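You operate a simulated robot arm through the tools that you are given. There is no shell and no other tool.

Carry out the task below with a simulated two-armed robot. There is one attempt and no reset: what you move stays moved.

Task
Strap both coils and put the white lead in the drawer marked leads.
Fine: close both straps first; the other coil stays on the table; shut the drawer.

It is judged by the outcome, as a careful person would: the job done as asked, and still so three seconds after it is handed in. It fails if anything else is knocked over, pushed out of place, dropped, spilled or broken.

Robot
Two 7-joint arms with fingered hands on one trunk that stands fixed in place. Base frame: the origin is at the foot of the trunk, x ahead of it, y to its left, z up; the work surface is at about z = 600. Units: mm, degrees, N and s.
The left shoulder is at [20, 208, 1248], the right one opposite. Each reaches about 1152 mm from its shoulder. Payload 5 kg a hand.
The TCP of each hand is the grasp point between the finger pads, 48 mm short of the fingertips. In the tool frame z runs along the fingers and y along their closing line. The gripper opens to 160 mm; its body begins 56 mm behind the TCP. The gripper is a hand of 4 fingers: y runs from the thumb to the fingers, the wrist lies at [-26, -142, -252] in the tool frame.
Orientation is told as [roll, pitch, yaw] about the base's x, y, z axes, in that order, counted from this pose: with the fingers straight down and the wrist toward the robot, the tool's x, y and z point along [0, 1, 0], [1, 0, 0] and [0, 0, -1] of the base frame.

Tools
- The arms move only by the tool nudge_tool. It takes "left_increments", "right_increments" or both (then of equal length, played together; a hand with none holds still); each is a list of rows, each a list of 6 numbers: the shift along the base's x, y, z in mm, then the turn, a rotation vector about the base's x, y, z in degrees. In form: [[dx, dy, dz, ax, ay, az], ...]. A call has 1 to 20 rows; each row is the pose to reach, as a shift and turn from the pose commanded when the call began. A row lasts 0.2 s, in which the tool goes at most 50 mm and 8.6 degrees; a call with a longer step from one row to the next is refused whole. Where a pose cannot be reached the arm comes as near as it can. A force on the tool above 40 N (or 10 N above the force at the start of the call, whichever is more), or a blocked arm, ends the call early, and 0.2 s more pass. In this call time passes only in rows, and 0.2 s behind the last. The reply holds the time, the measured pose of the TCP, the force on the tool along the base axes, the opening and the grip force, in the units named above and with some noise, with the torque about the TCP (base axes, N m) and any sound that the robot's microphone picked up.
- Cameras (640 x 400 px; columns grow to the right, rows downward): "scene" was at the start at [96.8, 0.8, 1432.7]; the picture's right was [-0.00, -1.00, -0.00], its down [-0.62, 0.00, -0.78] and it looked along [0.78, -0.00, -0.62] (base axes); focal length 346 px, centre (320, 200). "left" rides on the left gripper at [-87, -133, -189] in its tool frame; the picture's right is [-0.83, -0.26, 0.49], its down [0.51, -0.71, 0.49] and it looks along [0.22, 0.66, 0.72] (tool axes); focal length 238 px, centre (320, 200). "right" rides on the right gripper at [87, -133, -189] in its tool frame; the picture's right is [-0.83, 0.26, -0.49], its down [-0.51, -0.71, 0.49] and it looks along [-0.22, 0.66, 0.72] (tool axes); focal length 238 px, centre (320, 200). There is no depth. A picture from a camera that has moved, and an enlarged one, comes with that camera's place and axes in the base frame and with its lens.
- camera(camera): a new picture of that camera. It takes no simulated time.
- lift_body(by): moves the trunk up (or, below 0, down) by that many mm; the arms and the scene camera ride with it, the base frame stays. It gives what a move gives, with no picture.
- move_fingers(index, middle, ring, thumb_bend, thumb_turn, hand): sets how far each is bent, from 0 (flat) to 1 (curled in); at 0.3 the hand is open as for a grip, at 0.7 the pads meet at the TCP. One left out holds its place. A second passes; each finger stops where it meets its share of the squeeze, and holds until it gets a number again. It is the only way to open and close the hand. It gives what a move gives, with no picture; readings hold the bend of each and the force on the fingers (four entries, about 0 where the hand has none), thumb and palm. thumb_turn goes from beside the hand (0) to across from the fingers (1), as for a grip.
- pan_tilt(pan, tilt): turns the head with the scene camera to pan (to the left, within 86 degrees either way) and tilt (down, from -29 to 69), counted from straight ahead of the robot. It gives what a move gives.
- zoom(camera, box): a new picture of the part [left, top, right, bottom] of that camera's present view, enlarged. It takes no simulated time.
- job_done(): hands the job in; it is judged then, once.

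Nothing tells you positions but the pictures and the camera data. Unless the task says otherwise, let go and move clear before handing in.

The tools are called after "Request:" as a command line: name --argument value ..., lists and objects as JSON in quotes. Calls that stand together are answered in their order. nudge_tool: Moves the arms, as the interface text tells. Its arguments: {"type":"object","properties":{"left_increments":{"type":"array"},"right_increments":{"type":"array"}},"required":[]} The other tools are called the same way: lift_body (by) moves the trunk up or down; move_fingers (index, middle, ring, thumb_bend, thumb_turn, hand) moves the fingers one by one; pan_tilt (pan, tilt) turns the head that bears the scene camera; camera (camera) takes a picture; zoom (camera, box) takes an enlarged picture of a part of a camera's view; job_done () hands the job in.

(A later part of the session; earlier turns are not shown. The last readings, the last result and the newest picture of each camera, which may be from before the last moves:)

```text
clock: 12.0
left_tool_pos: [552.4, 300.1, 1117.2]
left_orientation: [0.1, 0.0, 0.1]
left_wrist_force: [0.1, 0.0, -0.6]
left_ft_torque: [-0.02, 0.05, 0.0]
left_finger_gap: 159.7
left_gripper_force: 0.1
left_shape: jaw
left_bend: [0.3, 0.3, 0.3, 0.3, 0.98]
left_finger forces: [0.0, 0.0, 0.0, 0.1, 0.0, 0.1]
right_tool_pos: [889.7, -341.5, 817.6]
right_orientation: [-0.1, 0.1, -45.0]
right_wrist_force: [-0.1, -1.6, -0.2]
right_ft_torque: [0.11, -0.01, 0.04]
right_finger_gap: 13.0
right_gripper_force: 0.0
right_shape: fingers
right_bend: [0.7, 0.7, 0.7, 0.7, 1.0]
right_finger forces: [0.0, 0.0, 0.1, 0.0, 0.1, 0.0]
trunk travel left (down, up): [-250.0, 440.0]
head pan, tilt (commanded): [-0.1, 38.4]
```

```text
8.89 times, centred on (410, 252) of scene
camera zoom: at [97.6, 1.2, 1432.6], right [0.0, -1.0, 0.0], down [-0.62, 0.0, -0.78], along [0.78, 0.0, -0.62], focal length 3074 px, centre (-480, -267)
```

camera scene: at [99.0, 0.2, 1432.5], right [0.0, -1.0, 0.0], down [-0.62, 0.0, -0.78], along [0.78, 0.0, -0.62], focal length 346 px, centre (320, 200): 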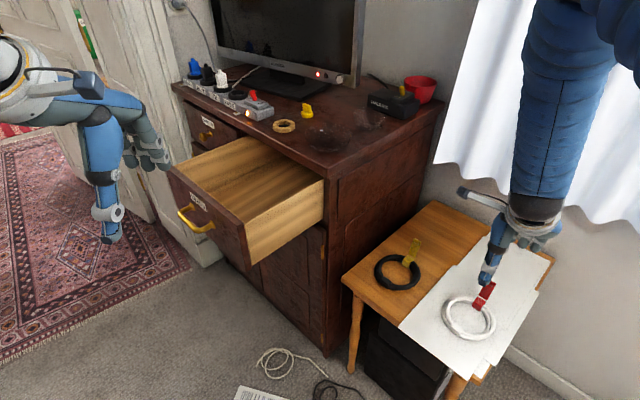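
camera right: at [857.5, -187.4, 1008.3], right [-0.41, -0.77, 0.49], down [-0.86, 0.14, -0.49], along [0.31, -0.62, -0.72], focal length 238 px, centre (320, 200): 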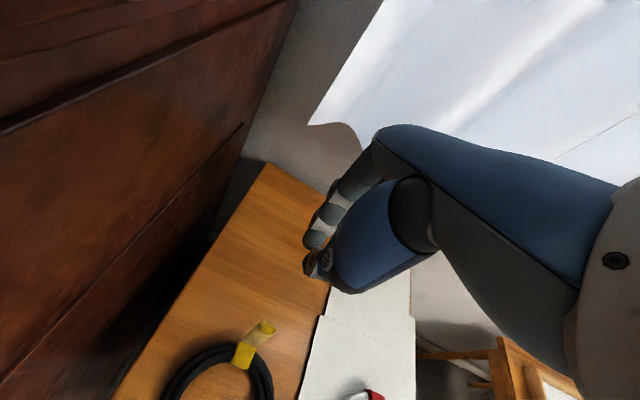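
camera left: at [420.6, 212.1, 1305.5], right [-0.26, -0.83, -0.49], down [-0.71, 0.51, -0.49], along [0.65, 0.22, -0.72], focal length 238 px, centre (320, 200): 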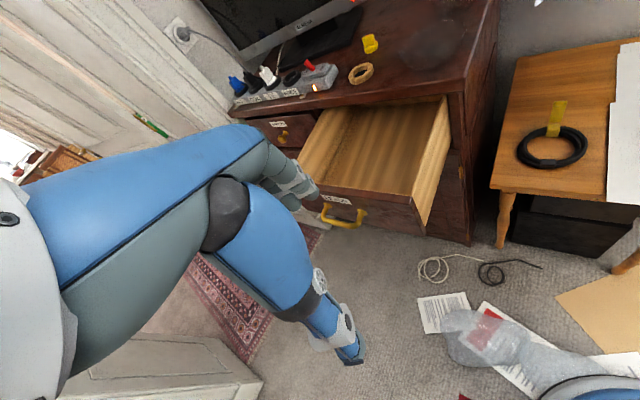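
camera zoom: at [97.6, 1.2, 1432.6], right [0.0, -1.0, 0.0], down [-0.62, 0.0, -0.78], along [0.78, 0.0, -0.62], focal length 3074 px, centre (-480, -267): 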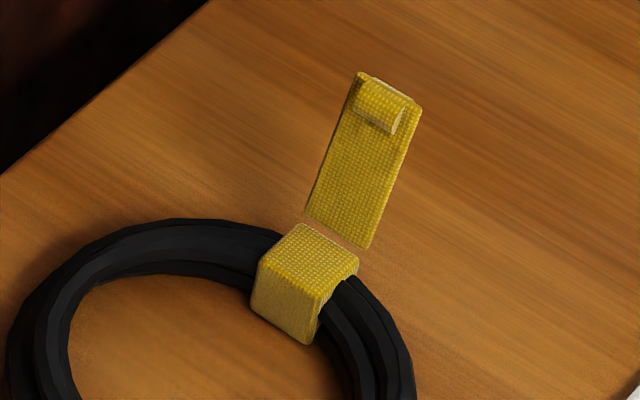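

Yellow hinge is at about (829, -283, 637) with the same lean as the red one. I'll lower outside the flap and sweep inward just as before.

Request:
nudge_tool --right_increments '[[-1, -1, -40, 0, 0, 0], [-1, -1, -80, 0, 0, 0], [-1, -1, -121, 0, 0, 0], [-7, 5, -121, 0, 0, 0], [-13, 11, -121, 0, 0, 0], [-19, 17, -121, 0, 0, 0], [-25, 23, -121, 0, 0, 0], [-31, 29, -121, 0, 0, 0], [-37, 35, -121, 0, 0, 0], [-42, 40, -121, 0, 0, 0], [-47, 45, -121, 0, 0, 0], [-52, 50, -121, 0, 0, 0], [-57, 55, -121, 0, 0, 0]]'

Request:
zoom --camera "right" --box '[200, 200, 360, 400]'

Request:
zoom --camera "scene" --box '[360, 200, 460, 310]'

```text
clock: 14.8
left_tool_pos: [551.4, 300.1, 1116.6]
left_orientation: [0.0, 0.1, 0.0]
left_wrist_force: [1.0, -0.3, 0.1]
left_ft_torque: [0.0, 0.0, -0.02]
left_finger_gap: 159.6
left_gripper_force: 0.1
left_shape: jaw
left_bend: [0.3, 0.3, 0.3, 0.3, 0.98]
left_finger forces: [0.0, 0.0, 0.0, 0.1, 0.0, 0.0]
right_tool_pos: [831.4, -287.3, 696.9]
right_orientation: [0.0, 0.0, -44.9]
right_wrist_force: [-0.3, -0.8, 0.2]
right_ft_torque: [0.02, 0.04, 0.0]
right_finger_gap: 13.0
right_gripper_force: 0.0
right_shape: fingers
right_bend: [0.7, 0.7, 0.7, 0.7, 1.0]
right_finger forces: [0.0, 0.0, 0.0, 0.0, 0.0, 0.1]
trunk travel left (down, up): [-250.0, 440.0]
head pan, tilt (commanded): [-0.1, 38.4]
```

```text
2.00 times, centred on (280, 300) of right
camera zoom: at [798.8, -131.6, 887.0], right [-0.41, -0.77, 0.49], down [-0.86, 0.14, -0.49], along [0.31, -0.62, -0.72], focal length 477 px, centre (400, 0)
```

zoom: 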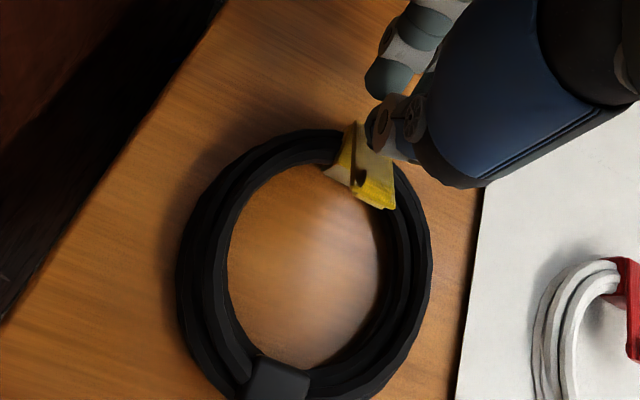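

```text
3.64 times, centred on (410, 255) of scene
camera zoom: at [96.8, 1.1, 1432.7], right [0.0, -1.0, 0.0], down [-0.62, 0.0, -0.78], along [0.78, 0.0, -0.62], focal length 1258 px, centre (-7, 0)
```

zoom: 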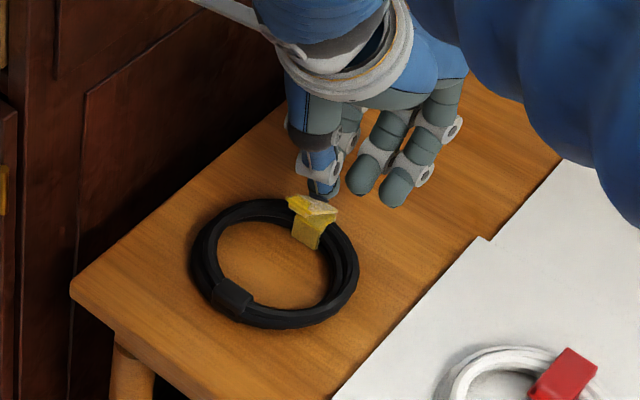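

The yellow flap is over past upright. I'll continue inward and press down with steps like those used on the red strap.

Request:
nudge_tool --right_increments '[[-5, 5, 0, 0, 0, 0], [-10, 10, 0, 0, 0, 0], [-14, 14, 0, 0, 0, 0], [-14, 14, -4, 0, 0, 0], [-14, 14, -8, 0, 0, 0], [-14, 14, -11, 0, 0, 0], [-14, 14, -14, 0, 0, 0], [-14, 14, -17, 0, 0, 0], [-14, 14, -19, 0, 0, 0]]'

Request:
zoom --camera "right" --box '[200, 200, 360, 400]'

Request:
zoom --camera "scene" --box '[360, 200, 460, 310]'

```text
clock: 16.8
left_tool_pos: [549.9, 300.6, 1117.9]
left_orientation: [0.0, 0.1, 0.0]
left_wrist_force: [0.0, -1.2, 0.4]
left_ft_torque: [0.0, -0.02, 0.0]
left_finger_gap: 159.7
left_gripper_force: 0.1
left_shape: jaw
left_bend: [0.3, 0.3, 0.3, 0.3, 0.98]
left_finger forces: [0.1, 0.0, 0.0, 0.1, 0.0, 0.1]
right_tool_pos: [818.1, -271.6, 682.7]
right_orientation: [0.2, -0.3, -44.9]
right_wrist_force: [-4.1, 2.0, 28.6]
right_ft_torque: [0.64, 0.56, 0.03]
right_finger_gap: 13.7
right_gripper_force: 14.1
right_shape: fingers
right_bend: [0.7, 0.7, 0.7, 0.7, 1.0]
right_finger forces: [0.0, 0.0, 0.0, 0.1, 28.1, 0.0]
trunk travel left (down, up): [-250.0, 440.0]
head pan, tilt (commanded): [-0.1, 38.4]
```

```text
2.00 times, centred on (280, 300) of right
camera zoom: at [784.9, -116.7, 872.5], right [-0.41, -0.77, 0.48], down [-0.86, 0.14, -0.5], along [0.31, -0.62, -0.72], focal length 477 px, centre (400, 0)
```

zoom: 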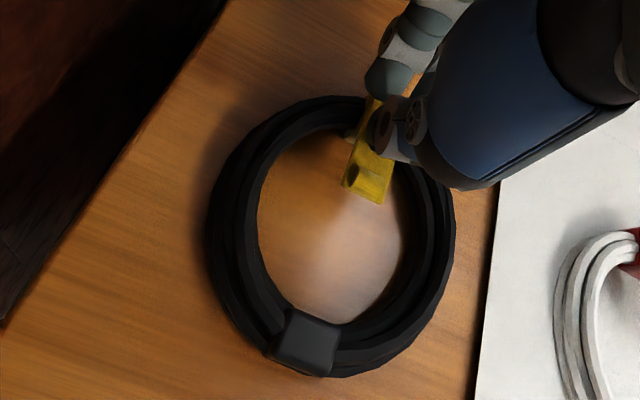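

```text
3.64 times, centred on (410, 255) of scene
camera zoom: at [94.2, 1.9, 1433.2], right [0.0, -1.0, 0.0], down [-0.62, 0.0, -0.78], along [0.78, 0.0, -0.62], focal length 1258 px, centre (-7, 0)
```

zoom: 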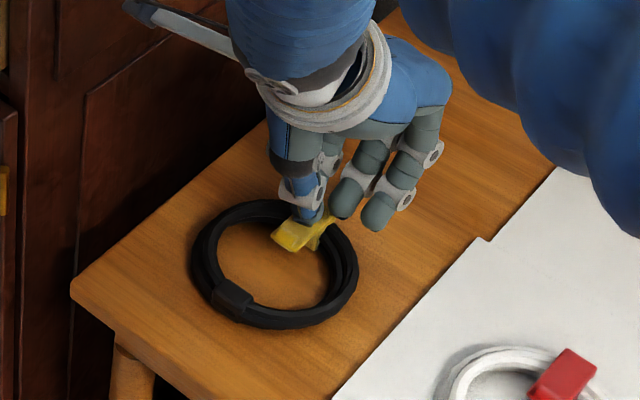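

The yellow flap is pressed down at about 28 N. I'll ease off upward and check that both straps stay closed.

Request:
nudge_tool --right_increments '[[0, 0, 15, 0, 0, 0], [0, 0, 40, 0, 0, 0], [0, 0, 80, 0, 0, 0], [0, 0, 125, 0, 0, 0]]'

Request:
camera --camera "right"

Request:
zoom --camera "right" --box '[230, 250, 330, 350]'

Request:
zoom --camera "scene" --box '[370, 230, 440, 300]'

Request:
zoom --camera "scene" --box '[430, 270, 510, 350]'

```text
clock: 17.8
left_tool_pos: [551.1, 299.5, 1117.7]
left_orientation: [0.0, 0.0, 0.1]
left_wrist_force: [-0.7, 0.4, 0.0]
left_ft_torque: [-0.01, -0.06, 0.0]
left_finger_gap: 160.0
left_gripper_force: 0.0
left_shape: jaw
left_bend: [0.3, 0.3, 0.3, 0.3, 0.98]
left_finger forces: [0.1, 0.1, 0.0, 0.0, 0.0, 0.1]
right_tool_pos: [815.2, -272.2, 804.3]
right_orientation: [0.0, 0.2, -45.0]
right_wrist_force: [-2.7, 0.8, -1.3]
right_ft_torque: [-0.12, -0.23, -0.01]
right_finger_gap: 12.8
right_gripper_force: 0.0
right_shape: fingers
right_bend: [0.7, 0.7, 0.7, 0.7, 1.0]
right_finger forces: [0.0, 0.0, 0.1, 0.0, 0.0, 0.0]
trunk travel left (down, up): [-250.0, 440.0]
head pan, tilt (commanded): [-0.1, 38.4]
```

```text
taken
camera right: at [782.9, -117.6, 994.0], right [-0.41, -0.77, 0.49], down [-0.86, 0.14, -0.49], along [0.31, -0.62, -0.72], focal length 238 px, centre (320, 200)
```

right: 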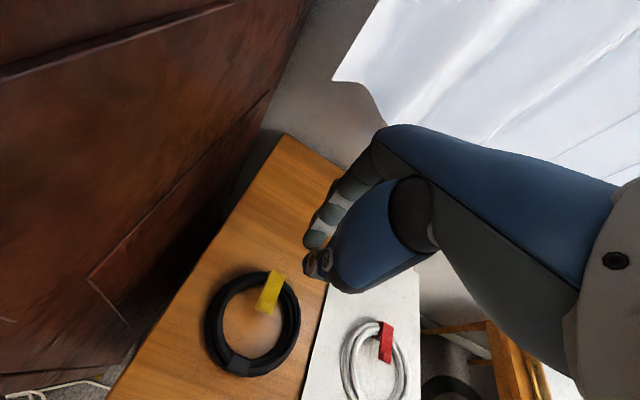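

```text
4.00 times, centred on (280, 300) of right
camera zoom: at [782.9, -117.6, 994.0], right [-0.41, -0.77, 0.49], down [-0.86, 0.14, -0.49], along [0.31, -0.62, -0.72], focal length 953 px, centre (480, -200)
```

zoom: 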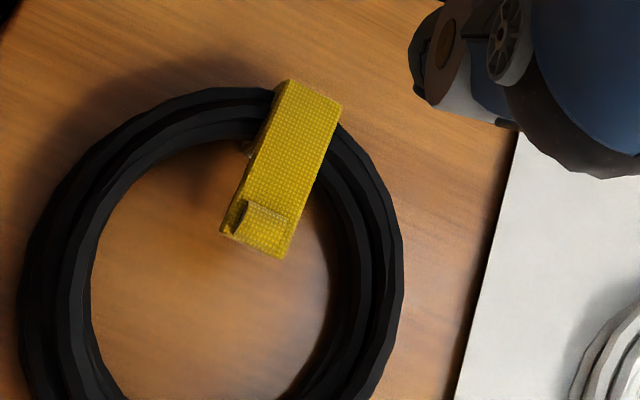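

```text
5.71 times, centred on (405, 265) of scene
camera zoom: at [95.3, 1.4, 1432.9], right [0.0, -1.0, 0.0], down [-0.62, 0.0, -0.78], along [0.78, 0.0, -0.62], focal length 1976 px, centre (-166, -171)
```

zoom: 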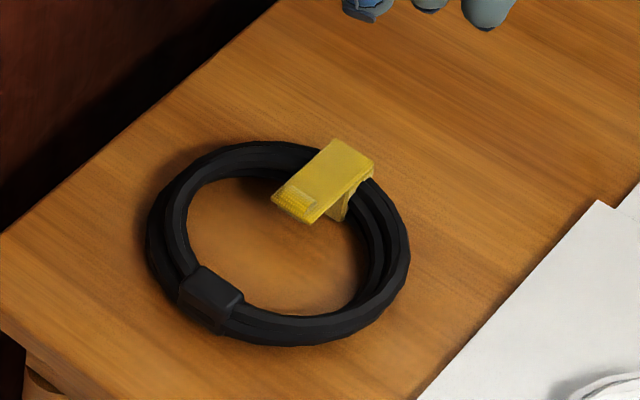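

```text
5.00 times, centred on (470, 310) of scene
camera zoom: at [95.3, 1.4, 1432.9], right [0.0, -1.0, 0.0], down [-0.62, 0.0, -0.78], along [0.78, 0.0, -0.62], focal length 1729 px, centre (-430, -350)
```

zoom: 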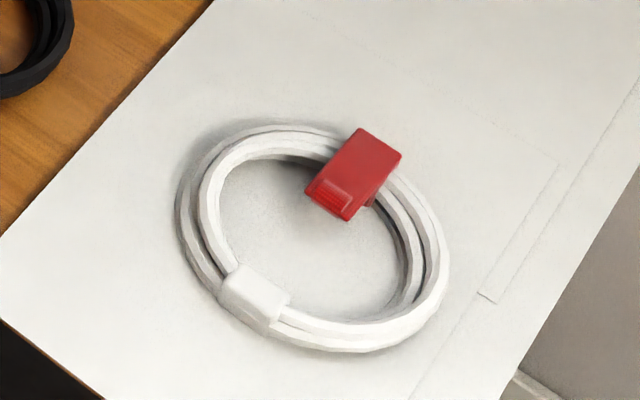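

Both straps are flat and level, and the black coil hasn't moved. Next I'll turn the right hand so the closing line lies across the white coil's rim, clear of strap and bead, and hover over the grasp point at about (662, -348).

Request:
nudge_tool --right_increments '[[-13, -6, 20, 0, 0, 7.5], [-26, -13, 20, 0, 0, 15], [-39, -19, 20, 0, 0, 22.5], [-52, -25, 20, 0, 0, 30], [-65, -32, 20, 0, 0, 37.5], [-78, -38, 20, 0, 0, 45], [-91, -44, 20, 0, 0, 52.5], [-104, -51, 20, 0, 0, 60], [-117, -57, 20, 0, 0, 67.5], [-130, -63, 20, 0, 0, 75], [-143, -70, 10, 0, 0, 82.5], [-153, -76, 0, 0, 0, 90]]'

Request:
move_fingers --hand "right" --index 0.55 --middle 0.55 --ring 0.55 --thumb_bend 0.55 --thumb_turn 1

Request:
camera --camera "right"

Request:
zoom --camera "scene" --box '[410, 180, 560, 350]'

```text
clock: 20.4
left_tool_pos: [552.2, 299.6, 1118.0]
left_orientation: [0.0, 0.1, 0.0]
left_wrist_force: [0.9, -1.1, 0.5]
left_ft_torque: [0.01, -0.02, -0.01]
left_finger_gap: 159.7
left_gripper_force: 0.1
left_shape: jaw
left_bend: [0.3, 0.3, 0.3, 0.3, 0.98]
left_finger forces: [0.0, 0.0, 0.0, 0.0, 0.0, 0.0]
right_tool_pos: [664.0, -349.5, 803.0]
right_orientation: [0.0, -0.1, 45.2]
right_wrist_force: [0.0, -0.7, -0.9]
right_ft_torque: [0.02, 0.02, -0.02]
right_finger_gap: 12.9
right_gripper_force: 0.0
right_shape: fingers
right_bend: [0.7, 0.7, 0.7, 0.7, 1.0]
right_finger forces: [0.0, 0.0, 0.1, 0.0, 0.0, 0.1]
trunk travel left (down, up): [-250.0, 440.0]
head pan, tilt (commanded): [-0.1, 38.4]
```

```text
clock: 21.4
left_tool_pos: [551.6, 300.4, 1117.1]
left_orientation: [0.0, 0.1, 0.0]
left_wrist_force: [0.7, -0.6, 0.8]
left_ft_torque: [0.03, 0.03, -0.03]
left_finger_gap: 159.8
left_gripper_force: 0.1
left_shape: jaw
left_bend: [0.3, 0.3, 0.3, 0.3, 0.98]
left_finger forces: [0.1, 0.0, 0.0, 0.1, 0.1, 0.0]
right_tool_pos: [663.2, -348.8, 803.8]
right_orientation: [0.1, -0.1, 45.1]
right_wrist_force: [0.4, 0.7, 0.3]
right_ft_torque: [0.01, -0.01, 0.03]
right_finger_gap: 70.5
right_gripper_force: 0.0
right_shape: fingers
right_bend: [0.55, 0.55, 0.55, 0.55, 1.0]
right_finger forces: [0.0, 0.0, 0.0, 0.1, 0.0, 0.0]
trunk travel left (down, up): [-250.0, 440.0]
head pan, tilt (commanded): [-0.1, 38.4]
```

```text
taken
camera right: at [508.7, -382.1, 992.9], right [0.77, -0.41, 0.49], down [-0.14, -0.86, -0.49], along [0.62, 0.31, -0.72], focal length 238 px, centre (320, 200)
```

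right: 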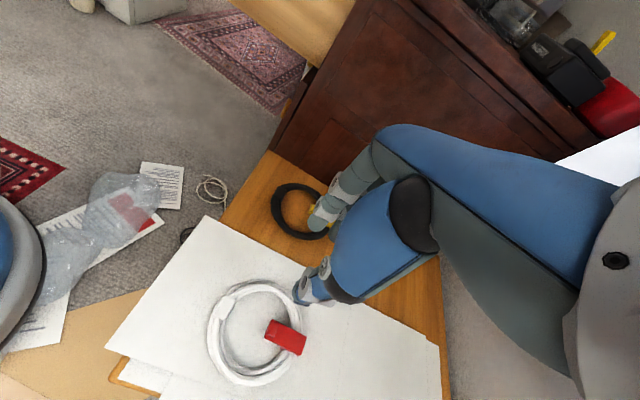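

```text
2.35 times, centred on (485, 265) of scene
camera zoom: at [96.7, 0.9, 1432.7], right [0.0, -1.0, 0.0], down [-0.62, 0.0, -0.78], along [0.78, 0.0, -0.62], focal length 814 px, centre (-68, 47)
```

zoom: 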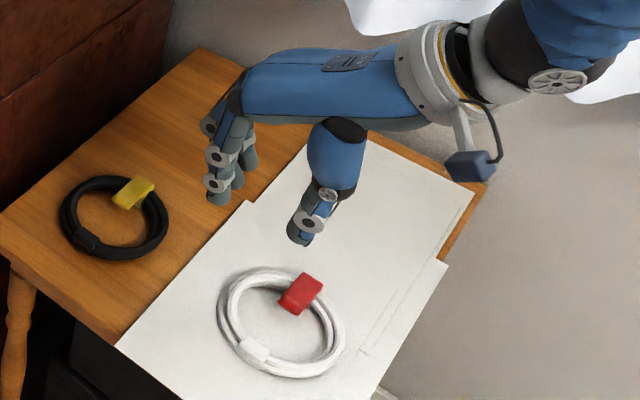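

The hand is now oriented across the rim with thumb toward the ring's inside. I'll zoom in to pin down the coil's position relative to the hand before descending.

Request:
zoom --camera "right" --box '[190, 250, 350, 400]'

Request:
zoom --camera "scene" --box '[430, 230, 510, 350]'

```text
2.67 times, centred on (270, 325) of right
camera zoom: at [508.7, -382.1, 992.9], right [0.77, -0.41, 0.49], down [-0.14, -0.86, -0.49], along [0.62, 0.31, -0.72], focal length 636 px, centre (453, -133)
```

zoom: 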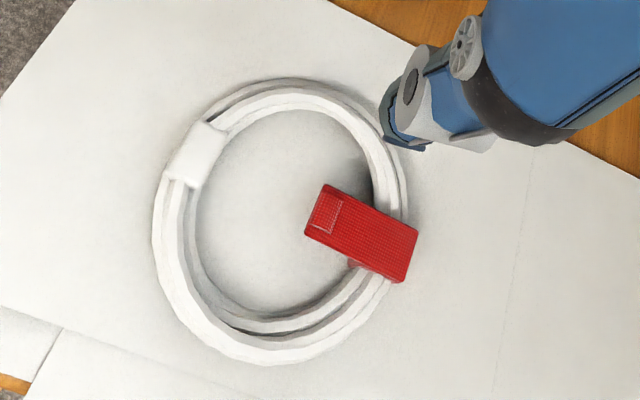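

```text
3.33 times, centred on (470, 290) of scene
camera zoom: at [96.7, 0.9, 1432.7], right [0.0, -1.0, 0.0], down [-0.62, 0.0, -0.78], along [0.78, 0.0, -0.62], focal length 1153 px, centre (-180, -100)
```

zoom: 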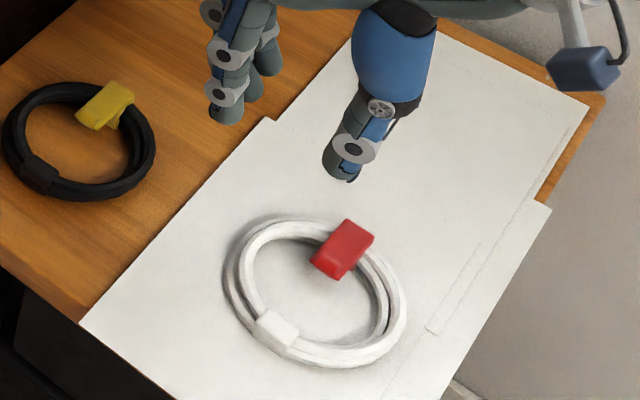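

The coil's centre is at about (622, -398). I'll shift slightly so the thumb enters the hole clear of the flap's tip, and go down in stages, checking as I go.

Request:
nudge_tool --right_increments '[[-7, 1, -30, 0, 0, 0], [-7, 1, -60, 0, 0, 0], [-7, 1, -90, 0, 0, 0]]'

Request:
zoom --camera "right" --box '[190, 190, 370, 400]'

Request:
zoom --camera "scene" --box '[430, 230, 510, 350]'

```text
clock: 22.2
left_tool_pos: [552.0, 299.3, 1117.1]
left_orientation: [0.1, 0.1, 0.0]
left_wrist_force: [0.1, -1.2, -0.3]
left_ft_torque: [0.03, 0.07, -0.01]
left_finger_gap: 159.7
left_gripper_force: 0.1
left_shape: jaw
left_bend: [0.3, 0.3, 0.3, 0.3, 0.98]
left_finger forces: [0.0, 0.1, 0.0, 0.0, 0.1, 0.1]
right_tool_pos: [656.9, -347.2, 711.9]
right_orientation: [0.0, 0.0, 45.1]
right_wrist_force: [1.2, 0.0, 1.1]
right_ft_torque: [0.04, 0.11, 0.03]
right_finger_gap: 70.5
right_gripper_force: 0.1
right_shape: fingers
right_bend: [0.55, 0.55, 0.55, 0.55, 1.0]
right_finger forces: [0.0, 0.0, 0.1, 0.0, 0.2, 0.0]
trunk travel left (down, up): [-250.0, 440.0]
head pan, tilt (commanded): [-0.1, 38.4]
```

```text
1.90 times, centred on (280, 295) of right
camera zoom: at [502.9, -380.4, 902.3], right [0.77, -0.41, 0.49], down [-0.14, -0.86, -0.49], along [0.62, 0.31, -0.72], focal length 454 px, centre (396, 19)
```

zoom: 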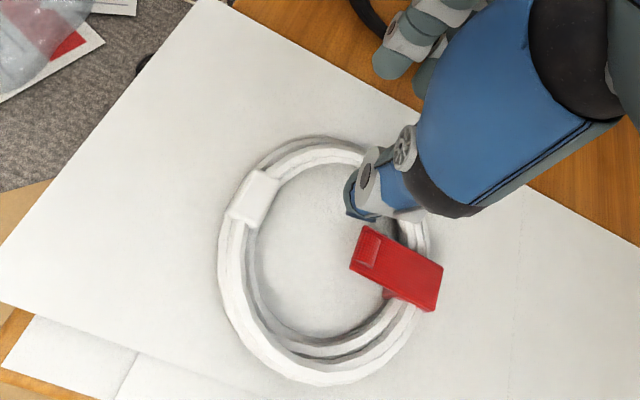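

```text
3.33 times, centred on (470, 290) of scene
camera zoom: at [97.7, 0.5, 1432.6], right [0.0, -1.0, 0.0], down [-0.62, 0.0, -0.78], along [0.78, 0.0, -0.62], focal length 1153 px, centre (-180, -100)
```

zoom: 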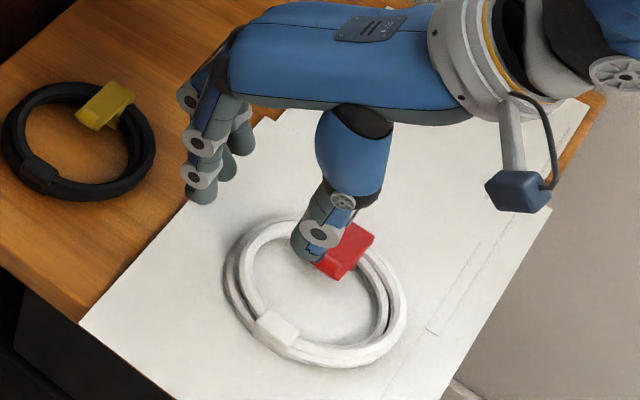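

The thumb will enter the hole with about 10 mm clearance from the flap tip, and the fingers are well outside the rim. I'll continue down toward the table.

Request:
nudge_tool --right_increments '[[0, 0, -20, 0, 0, 0], [0, 0, -38, 0, 0, 0], [0, 0, -50, 0, 0, 0]]'

Request:
zoom --camera "right" --box '[190, 190, 370, 400]'

Request:
zoom --camera "scene" --box '[430, 230, 510, 350]'

```text
clock: 23.0
left_tool_pos: [552.1, 299.5, 1116.8]
left_orientation: [0.1, 0.2, -0.1]
left_wrist_force: [1.8, -0.2, 0.3]
left_ft_torque: [0.03, 0.02, -0.03]
left_finger_gap: 160.0
left_gripper_force: 0.1
left_shape: jaw
left_bend: [0.3, 0.3, 0.3, 0.3, 0.98]
left_finger forces: [0.0, 0.0, 0.0, 0.0, 0.0, 0.0]
right_tool_pos: [657.4, -347.5, 661.8]
right_orientation: [0.0, 0.0, 45.1]
right_wrist_force: [0.6, -0.2, 0.4]
right_ft_torque: [0.03, 0.06, 0.03]
right_finger_gap: 70.3
right_gripper_force: 0.0
right_shape: fingers
right_bend: [0.55, 0.55, 0.55, 0.55, 1.0]
right_finger forces: [0.0, 0.1, 0.1, 0.1, 0.1, 0.1]
trunk travel left (down, up): [-250.0, 440.0]
head pan, tilt (commanded): [-0.1, 38.4]
```

```text
1.90 times, centred on (280, 295) of right
camera zoom: at [503.0, -381.2, 852.5], right [0.77, -0.41, 0.49], down [-0.14, -0.86, -0.49], along [0.62, 0.31, -0.72], focal length 454 px, centre (396, 19)
```

zoom: 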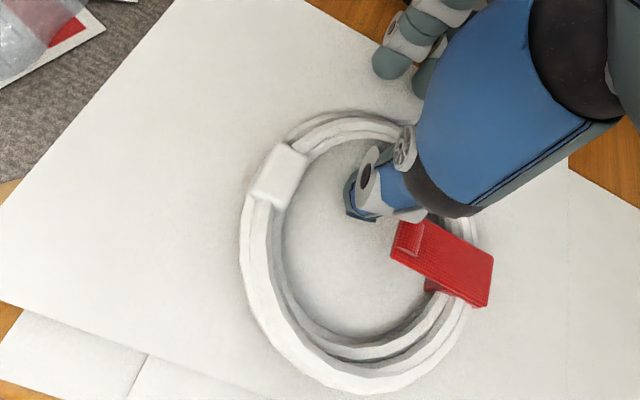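

```text
3.33 times, centred on (470, 290) of scene
camera zoom: at [97.3, 0.6, 1432.7], right [0.0, -1.0, 0.0], down [-0.62, 0.0, -0.78], along [0.78, 0.0, -0.62], focal length 1153 px, centre (-180, -100)
```

zoom: 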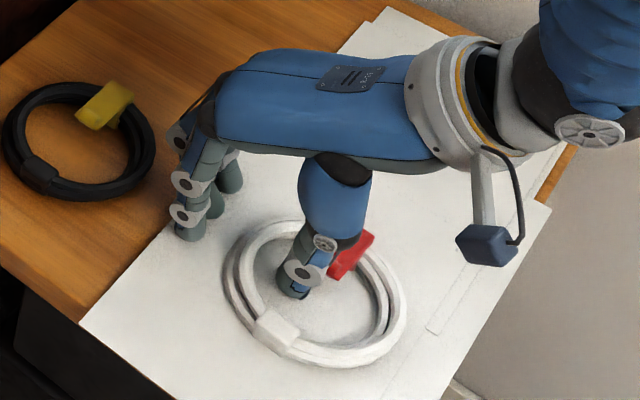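

The thumb is inside the ring and the fingers are outside. I'll lower a last few millimetres and close partway first to see how the hand centres on the rim.

Request:
nudge_tool --right_increments '[[0, 0, -6, 0, 0, 0]]'

Request:
move_fingers --hand "right" --index 0.61 --middle 0.61 --ring 0.61 --thumb_bend 0.61

Request:
zoom --camera "right" --box '[190, 190, 370, 400]'

Request:
zoom --camera "scene" --box '[430, 230, 510, 350]'

```text
clock: 23.4
left_tool_pos: [552.1, 299.9, 1117.2]
left_orientation: [0.1, 0.1, 0.0]
left_wrist_force: [0.1, -0.4, -0.1]
left_ft_torque: [-0.01, 0.02, 0.03]
left_finger_gap: 159.9
left_gripper_force: 0.1
left_shape: jaw
left_bend: [0.3, 0.3, 0.3, 0.3, 0.98]
left_finger forces: [0.0, 0.1, 0.0, 0.0, 0.1, 0.0]
right_tool_pos: [657.5, -346.1, 655.7]
right_orientation: [0.0, 0.0, 45.1]
right_wrist_force: [0.0, -0.5, -0.7]
right_ft_torque: [0.03, -0.01, -0.02]
right_finger_gap: 70.6
right_gripper_force: 0.0
right_shape: fingers
right_bend: [0.55, 0.55, 0.55, 0.55, 1.0]
right_finger forces: [0.0, 0.0, 0.1, 0.0, 0.0, 0.0]
trunk travel left (down, up): [-250.0, 440.0]
head pan, tilt (commanded): [-0.1, 38.4]
```

```text
clock: 24.4
left_tool_pos: [551.1, 299.7, 1117.4]
left_orientation: [0.1, 0.1, 0.0]
left_wrist_force: [-0.3, -0.4, -0.5]
left_ft_torque: [0.03, 0.0, 0.04]
left_finger_gap: 159.7
left_gripper_force: 0.1
left_shape: jaw
left_bend: [0.3, 0.3, 0.3, 0.3, 0.98]
left_finger forces: [0.0, 0.0, 0.0, 0.0, 0.0, 0.0]
right_tool_pos: [657.4, -346.7, 657.0]
right_orientation: [0.0, 0.1, 45.1]
right_wrist_force: [0.6, -0.6, 0.1]
right_ft_torque: [-0.01, -0.02, 0.02]
right_finger_gap: 47.7
right_gripper_force: 0.1
right_shape: fingers
right_bend: [0.61, 0.61, 0.61, 0.61, 1.0]
right_finger forces: [0.0, 0.0, 0.0, 0.0, 0.1, 0.1]
trunk travel left (down, up): [-250.0, 440.0]
head pan, tilt (commanded): [-0.1, 38.4]
```

```text
1.90 times, centred on (280, 295) of right
camera zoom: at [502.3, -380.6, 847.0], right [0.77, -0.41, 0.49], down [-0.14, -0.86, -0.49], along [0.62, 0.31, -0.72], focal length 454 px, centre (396, 19)
```

zoom: 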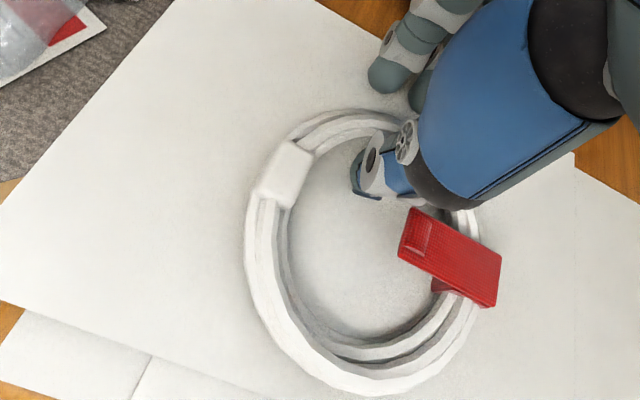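

```text
3.33 times, centred on (470, 290) of scene
camera zoom: at [96.7, 0.9, 1432.7], right [0.0, -1.0, 0.0], down [-0.62, 0.0, -0.78], along [0.78, 0.0, -0.62], focal length 1153 px, centre (-180, -100)
```

zoom: 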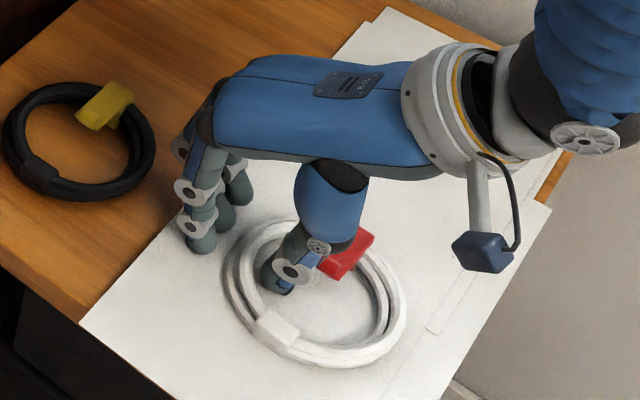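

No contact yet, and the rim lies between thumb and fingers. I'll close fully onto it.

Request:
move_fingers --hand "right" --index 0.66 --middle 0.66 --ring 0.66 --thumb_bend 0.66

Request:
zoom --camera "right" --box '[190, 190, 370, 400]'

Request:
zoom --camera "scene" --box '[430, 230, 510, 350]'

```text
clock: 25.4
left_tool_pos: [551.6, 300.0, 1118.3]
left_orientation: [-0.1, 0.1, 0.0]
left_wrist_force: [-0.1, -0.9, -0.9]
left_ft_torque: [-0.01, 0.0, -0.03]
left_finger_gap: 159.5
left_gripper_force: 0.0
left_shape: jaw
left_bend: [0.3, 0.3, 0.3, 0.3, 0.98]
left_finger forces: [0.0, 0.0, 0.1, 0.0, 0.0, 0.0]
right_tool_pos: [657.7, -347.5, 656.9]
right_orientation: [0.0, 0.0, 45.0]
right_wrist_force: [0.3, 0.3, 0.3]
right_ft_torque: [0.01, -0.04, 0.1]
right_finger_gap: 32.9
right_gripper_force: 3.4
right_shape: fingers
right_bend: [0.65, 0.65, 0.66, 0.64, 1.0]
right_finger forces: [0.9, 2.6, 0.0, 0.0, 2.7, 0.1]
trunk travel left (down, up): [-250.0, 440.0]
head pan, tilt (commanded): [-0.1, 38.4]
```

```text
1.90 times, centred on (280, 295) of right
camera zoom: at [502.3, -380.6, 847.0], right [0.77, -0.41, 0.49], down [-0.14, -0.86, -0.49], along [0.62, 0.31, -0.72], focal length 454 px, centre (396, 19)
```

zoom: 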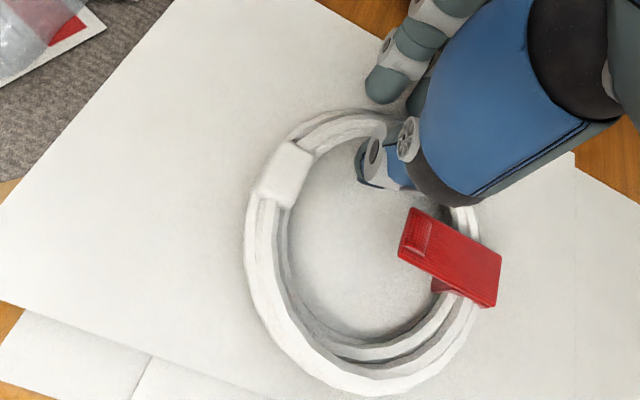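

```text
3.33 times, centred on (470, 290) of scene
camera zoom: at [96.8, 0.9, 1432.7], right [0.0, -1.0, 0.0], down [-0.62, 0.0, -0.78], along [0.78, 0.0, -0.62], focal length 1153 px, centre (-180, -100)
```

zoom: 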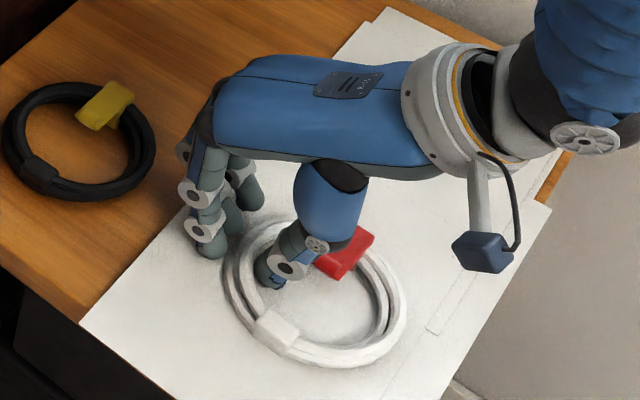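

Contact is made with the coil undisturbed. I'll firm up the grip.

Request:
move_fingers --hand "right" --index 0.74 --middle 0.74 --ring 0.74 --thumb_bend 0.74

Request:
zoom --camera "right" --box '[190, 190, 370, 400]'

Request:
zoom --camera "scene" --box '[430, 230, 510, 350]'

```text
clock: 26.4
left_tool_pos: [550.8, 298.8, 1117.9]
left_orientation: [0.0, 0.1, -0.1]
left_wrist_force: [0.8, 1.2, -0.2]
left_ft_torque: [0.0, -0.01, 0.0]
left_finger_gap: 159.6
left_gripper_force: 0.0
left_shape: jaw
left_bend: [0.3, 0.3, 0.3, 0.3, 0.98]
left_finger forces: [0.0, 0.0, 0.0, 0.0, 0.0, 0.0]
right_tool_pos: [658.3, -347.1, 657.0]
right_orientation: [0.1, 0.1, 45.1]
right_wrist_force: [3.9, -4.2, 1.3]
right_ft_torque: [-0.2, 0.29, 0.5]
right_finger_gap: 29.6
right_gripper_force: 24.4
right_shape: fingers
right_bend: [0.71, 0.67, 0.73, 0.66, 1.0]
right_finger forces: [9.1, 9.5, 6.3, 0.0, 23.4, 0.0]
trunk travel left (down, up): [-250.0, 440.0]
head pan, tilt (commanded): [-0.1, 38.4]
```

```text
1.90 times, centred on (280, 295) of right
camera zoom: at [502.5, -380.7, 847.0], right [0.77, -0.41, 0.49], down [-0.14, -0.86, -0.49], along [0.62, 0.31, -0.72], focal length 454 px, centre (396, 19)
```

zoom: 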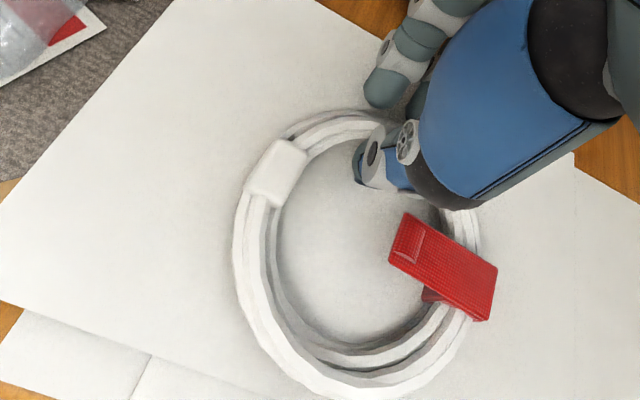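

```text
3.33 times, centred on (470, 290) of scene
camera zoom: at [96.9, 0.8, 1432.7], right [0.0, -1.0, 0.0], down [-0.62, 0.0, -0.78], along [0.78, 0.0, -0.62], focal length 1153 px, centre (-180, -100)
```

zoom: 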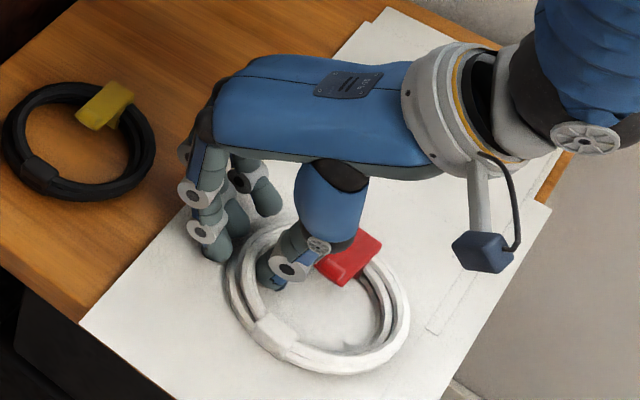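

The grip is solid at about 24 N, with all three fingers and the thumb in contact. I'll lift slowly and watch how the coil hangs.

Request:
nudge_tool --right_increments '[[0, 0, 8, 0, 0, 0], [0, 0, 18, 0, 0, 0], [0, 0, 32, 0, 0, 0], [0, 0, 48, 0, 0, 0]]'

Request:
zoom --camera "right" --box '[190, 190, 370, 400]'

Request:
zoom --camera "scene" --box '[430, 230, 510, 350]'

```text
clock: 27.4
left_tool_pos: [551.2, 299.4, 1117.5]
left_orientation: [0.0, 0.2, 0.1]
left_wrist_force: [0.3, 0.0, 0.7]
left_ft_torque: [0.0, -0.02, -0.03]
left_finger_gap: 159.6
left_gripper_force: 0.1
left_shape: jaw
left_bend: [0.3, 0.3, 0.3, 0.3, 0.98]
left_finger forces: [0.0, 0.0, 0.0, 0.0, 0.1, 0.0]
right_tool_pos: [657.3, -348.3, 705.7]
right_orientation: [0.1, 0.0, 45.0]
right_wrist_force: [-0.4, 0.8, -4.4]
right_ft_torque: [0.14, -0.25, -0.03]
right_finger_gap: 29.4
right_gripper_force: 21.9
right_shape: fingers
right_bend: [0.73, 0.71, 0.74, 0.66, 1.0]
right_finger forces: [14.2, 9.0, 0.1, 0.0, 20.5, 0.0]
trunk travel left (down, up): [-250.0, 440.0]
head pan, tilt (commanded): [-0.1, 38.4]
```

```text
1.90 times, centred on (280, 295) of right
camera zoom: at [501.9, -381.2, 895.6], right [0.77, -0.41, 0.49], down [-0.14, -0.86, -0.49], along [0.62, 0.31, -0.72], focal length 454 px, centre (396, 19)
```

zoom: 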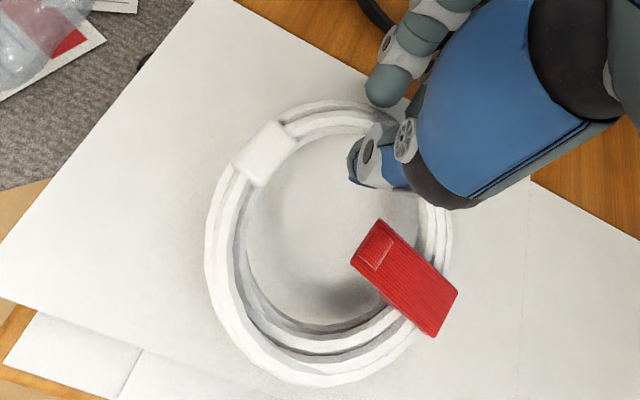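

```text
3.33 times, centred on (470, 290) of scene
camera zoom: at [96.7, 1.1, 1432.7], right [0.0, -1.0, 0.0], down [-0.62, 0.0, -0.78], along [0.78, 0.0, -0.62], focal length 1153 px, centre (-180, -100)
```

zoom: 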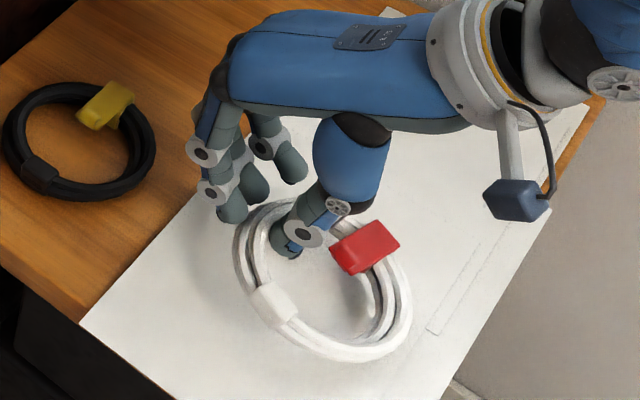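

The coil is held and droops a little on its far side, with the strap still closed. I'll tighten the grip a bit while it's still low, then check.

Request:
move_fingers --hand "right" --index 0.82 --middle 0.82 --ring 0.82 --thumb_bend 0.82

Request:
nudge_tool --right_increments '[[0, 0, 15, 0, 0, 0], [0, 0, 35, 0, 0, 0], [0, 0, 60, 0, 0, 0]]'

Request:
zoom --camera "right" --box '[190, 190, 370, 400]'

Request:
zoom --camera "scene" --box '[430, 210, 530, 350]'

```text
clock: 28.4
left_tool_pos: [551.9, 298.8, 1117.8]
left_orientation: [0.0, 0.1, 0.1]
left_wrist_force: [-0.1, 0.1, 0.4]
left_ft_torque: [0.01, 0.03, 0.0]
left_finger_gap: 159.6
left_gripper_force: 0.1
left_shape: jaw
left_bend: [0.3, 0.3, 0.3, 0.3, 0.98]
left_finger forces: [0.0, 0.1, 0.0, 0.0, 0.1, 0.0]
right_tool_pos: [657.4, -348.2, 705.2]
right_orientation: [0.0, 0.0, 45.0]
right_wrist_force: [-0.6, -0.3, -4.6]
right_ft_torque: [0.11, -0.18, -0.01]
right_finger_gap: 28.6
right_gripper_force: 27.1
right_shape: fingers
right_bend: [0.74, 0.72, 0.82, 0.64, 1.0]
right_finger forces: [15.8, 11.2, 0.1, 0.0, 27.6, 0.0]
trunk travel left (down, up): [-250.0, 440.0]
head pan, tilt (commanded): [-0.1, 38.4]
```

```text
clock: 29.2
left_tool_pos: [549.8, 299.6, 1117.7]
left_orientation: [0.0, 0.0, 0.2]
left_wrist_force: [0.0, 0.6, 0.3]
left_ft_torque: [-0.05, -0.03, -0.02]
left_finger_gap: 159.7
left_gripper_force: 0.1
left_shape: jaw
left_bend: [0.3, 0.3, 0.3, 0.3, 0.98]
left_finger forces: [0.1, 0.0, 0.0, 0.0, 0.0, 0.1]
right_tool_pos: [656.8, -348.2, 764.9]
right_orientation: [0.2, 0.1, 45.1]
right_wrist_force: [-1.9, 0.5, -4.6]
right_ft_torque: [0.16, -0.33, -0.07]
right_finger_gap: 28.8
right_gripper_force: 27.1
right_shape: fingers
right_bend: [0.74, 0.72, 0.82, 0.64, 1.0]
right_finger forces: [16.2, 10.9, 0.0, 0.1, 27.5, 0.1]
trunk travel left (down, up): [-250.0, 440.0]
head pan, tilt (commanded): [-0.1, 38.4]
```

```text
1.90 times, centred on (280, 295) of right
camera zoom: at [501.8, -380.7, 955.0], right [0.77, -0.41, 0.49], down [-0.14, -0.86, -0.49], along [0.62, 0.31, -0.72], focal length 454 px, centre (396, 19)
```

zoom: 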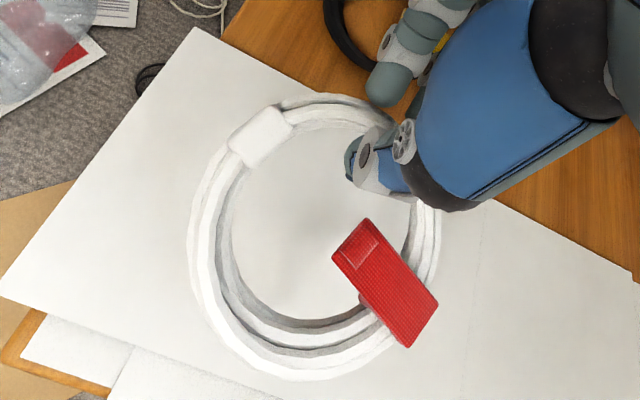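

```text
2.86 times, centred on (480, 280) of scene
camera zoom: at [96.2, 1.5, 1432.8], right [0.0, -1.0, 0.0], down [-0.62, 0.0, -0.78], along [0.78, 0.0, -0.62], focal length 988 px, centre (-137, -29)
```

zoom: 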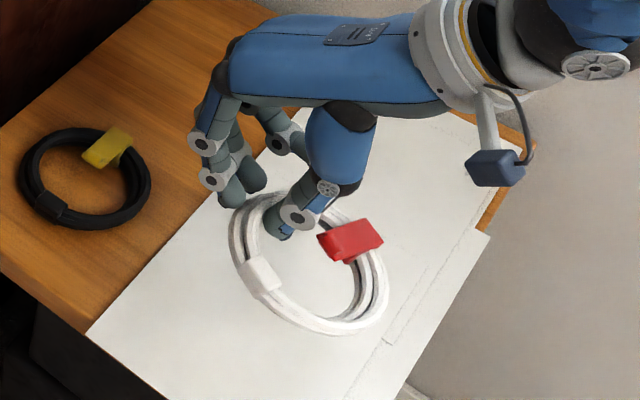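

The coil is held steadily (about 4.6 N of weight) with the strap shut, and the black coil is untouched. I'll raise it well above drawer height and swing across in front of the cabinet toward the drawer.

Request:
nudge_tool --right_increments '[[0, 0, 25, 0, 0, 0], [0, 0, 60, 0, 0, 0], [0, 0, 100, 0, 0, 0], [0, 0, 140, 0, 0, 0], [0, 0, 180, 0, 0, 0], [0, 0, 220, 0, 0, 0], [0, 0, 260, 0, 0, 0], [0, 20, 295, 0, 0, 0], [0, 50, 320, 0, 0, 0], [0, 85, 330, 0, 0, 0], [0, 120, 330, 0, 0, 0], [0, 155, 330, 0, 0, 0], [0, 190, 330, 0, 0, 0], [0, 225, 330, 0, 0, 0], [0, 260, 330, 0, 0, 0], [0, 295, 330, 0, 0, 0], [0, 330, 330, 0, 0, 0], [5, 365, 330, 0, 0, 0], [12, 395, 330, 0, 0, 0], [20, 415, 330, 0, 0, 0]]'

Request:
camera --camera "scene"

Request:
camera --camera "right"

Request:
camera --camera "left"

```text
clock: 33.4
left_tool_pos: [552.2, 300.0, 1117.2]
left_orientation: [0.0, 0.1, 0.0]
left_wrist_force: [0.0, -0.6, 0.8]
left_ft_torque: [-0.01, -0.02, -0.01]
left_finger_gap: 159.8
left_gripper_force: 0.0
left_shape: jaw
left_bend: [0.3, 0.3, 0.3, 0.3, 0.98]
left_finger forces: [0.0, 0.0, 0.0, 0.0, 0.1, 0.0]
right_tool_pos: [678.1, 68.7, 1094.4]
right_orientation: [0.0, 0.2, 45.1]
right_wrist_force: [0.8, 0.0, -3.8]
right_ft_torque: [0.15, -0.19, -0.05]
right_finger_gap: 28.7
right_gripper_force: 26.8
right_shape: fingers
right_bend: [0.74, 0.72, 0.82, 0.64, 1.0]
right_finger forces: [16.0, 11.0, 0.0, 0.0, 27.1, 0.0]
trunk travel left (down, up): [-250.0, 440.0]
head pan, tilt (commanded): [-0.1, 38.4]
```

```text
taken
camera scene: at [97.4, 1.6, 1432.6], right [0.0, -1.0, 0.0], down [-0.62, 0.0, -0.78], along [0.78, 0.0, -0.62], focal length 346 px, centre (320, 200)
```

scene: 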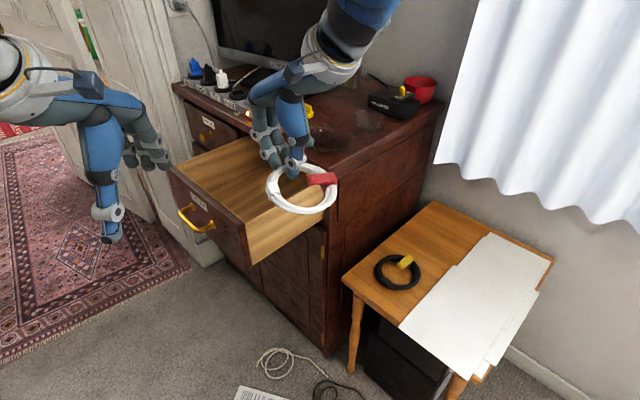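

```text
taken
camera right: at [523.7, 35.1, 1284.8], right [0.77, -0.41, 0.49], down [-0.14, -0.86, -0.49], along [0.62, 0.31, -0.72], focal length 238 px, centre (320, 200)
```

right: 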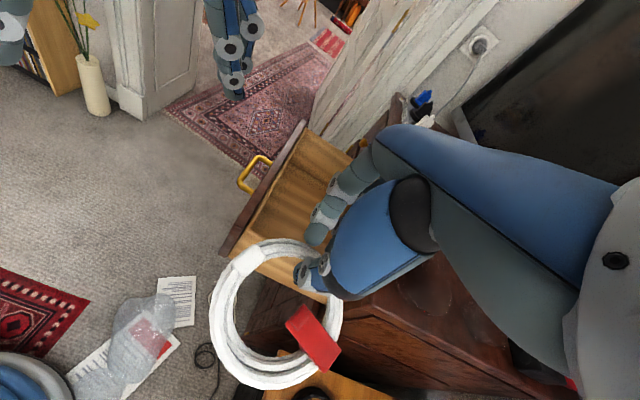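

```text
taken
camera left: at [419.3, 213.4, 1305.9], right [-0.26, -0.83, -0.49], down [-0.71, 0.51, -0.49], along [0.65, 0.22, -0.72], focal length 238 px, centre (320, 200)
```

left: 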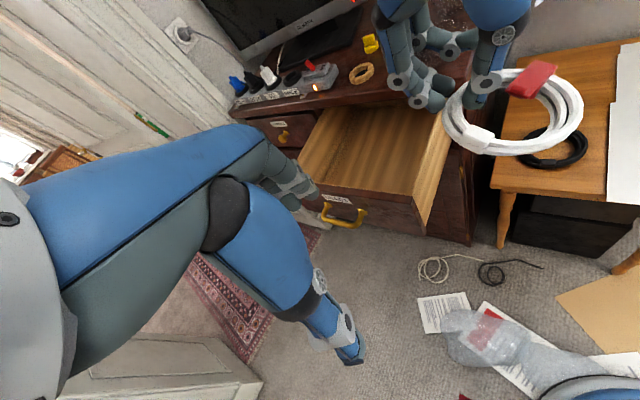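

The coil hangs safely, and the left camera shows the strap still shut. I'll move over the middle of the drawer at this height.

Request:
nudge_tool --right_increments '[[20, 15, 0, 0, 0, 0], [50, 38, 0, 0, 0, 0], [82, 62, 0, 0, 0, 0], [114, 87, 0, 0, 0, 0], [146, 111, 0, 0, 0, 0], [178, 136, 0, 0, 0, 0], [200, 152, 0, 0, 0, 0], [210, 160, 0, 0, 0, 0]]'

Request:
camera --camera "scene"

Request:
camera --camera "right"

Request:
camera --camera "left"

```text
clock: 35.2
left_tool_pos: [552.1, 300.4, 1116.5]
left_orientation: [0.0, 0.1, 0.2]
left_wrist_force: [0.0, 0.0, -0.3]
left_ft_torque: [-0.02, 0.04, -0.03]
left_finger_gap: 159.7
left_gripper_force: 0.1
left_shape: jaw
left_bend: [0.3, 0.3, 0.3, 0.3, 0.98]
left_finger forces: [0.0, 0.1, 0.0, 0.0, 0.0, 0.1]
right_tool_pos: [865.3, 191.3, 1093.4]
right_orientation: [0.2, -0.1, 45.1]
right_wrist_force: [-0.1, -0.5, -5.1]
right_ft_torque: [0.15, -0.21, 0.01]
right_finger_gap: 28.6
right_gripper_force: 27.2
right_shape: fingers
right_bend: [0.74, 0.72, 0.82, 0.64, 1.0]
right_finger forces: [16.0, 11.0, 0.0, 0.0, 26.6, 0.0]
right hand out of reach, approached as far as the arm can: row 6, 7, 8
trunk travel left (down, up): [-250.0, 440.0]
head pan, tilt (commanded): [-0.1, 38.4]
```

```text
taken
camera scene: at [97.4, 1.8, 1432.6], right [0.0, -1.0, 0.0], down [-0.62, 0.0, -0.78], along [0.78, 0.0, -0.62], focal length 346 px, centre (320, 200)
```

scene: 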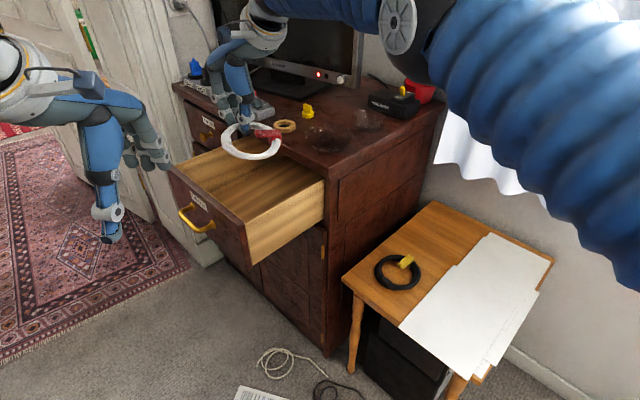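

```text
taken
camera right: at [710.9, 158.7, 1283.2], right [0.77, -0.41, 0.48], down [-0.14, -0.86, -0.49], along [0.62, 0.31, -0.72], focal length 238 px, centre (320, 200)
```

right: 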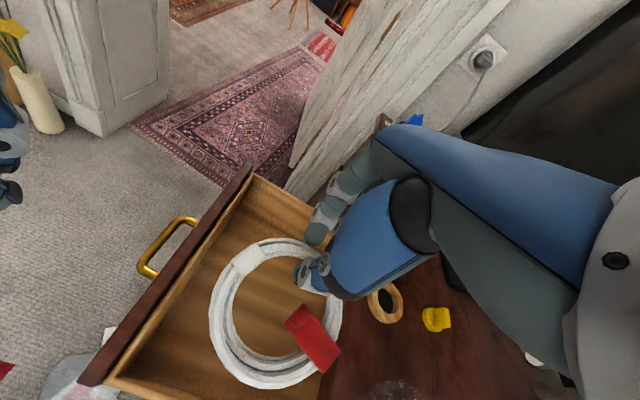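

```text
taken
camera left: at [419.3, 213.7, 1305.9], right [-0.26, -0.83, -0.49], down [-0.71, 0.51, -0.49], along [0.65, 0.22, -0.72], focal length 238 px, centre (320, 200)
```

left: 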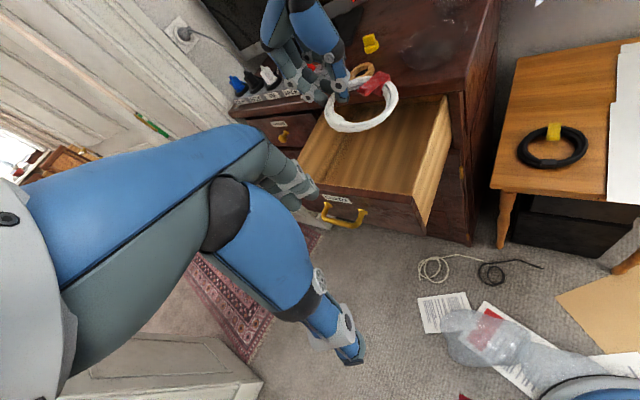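

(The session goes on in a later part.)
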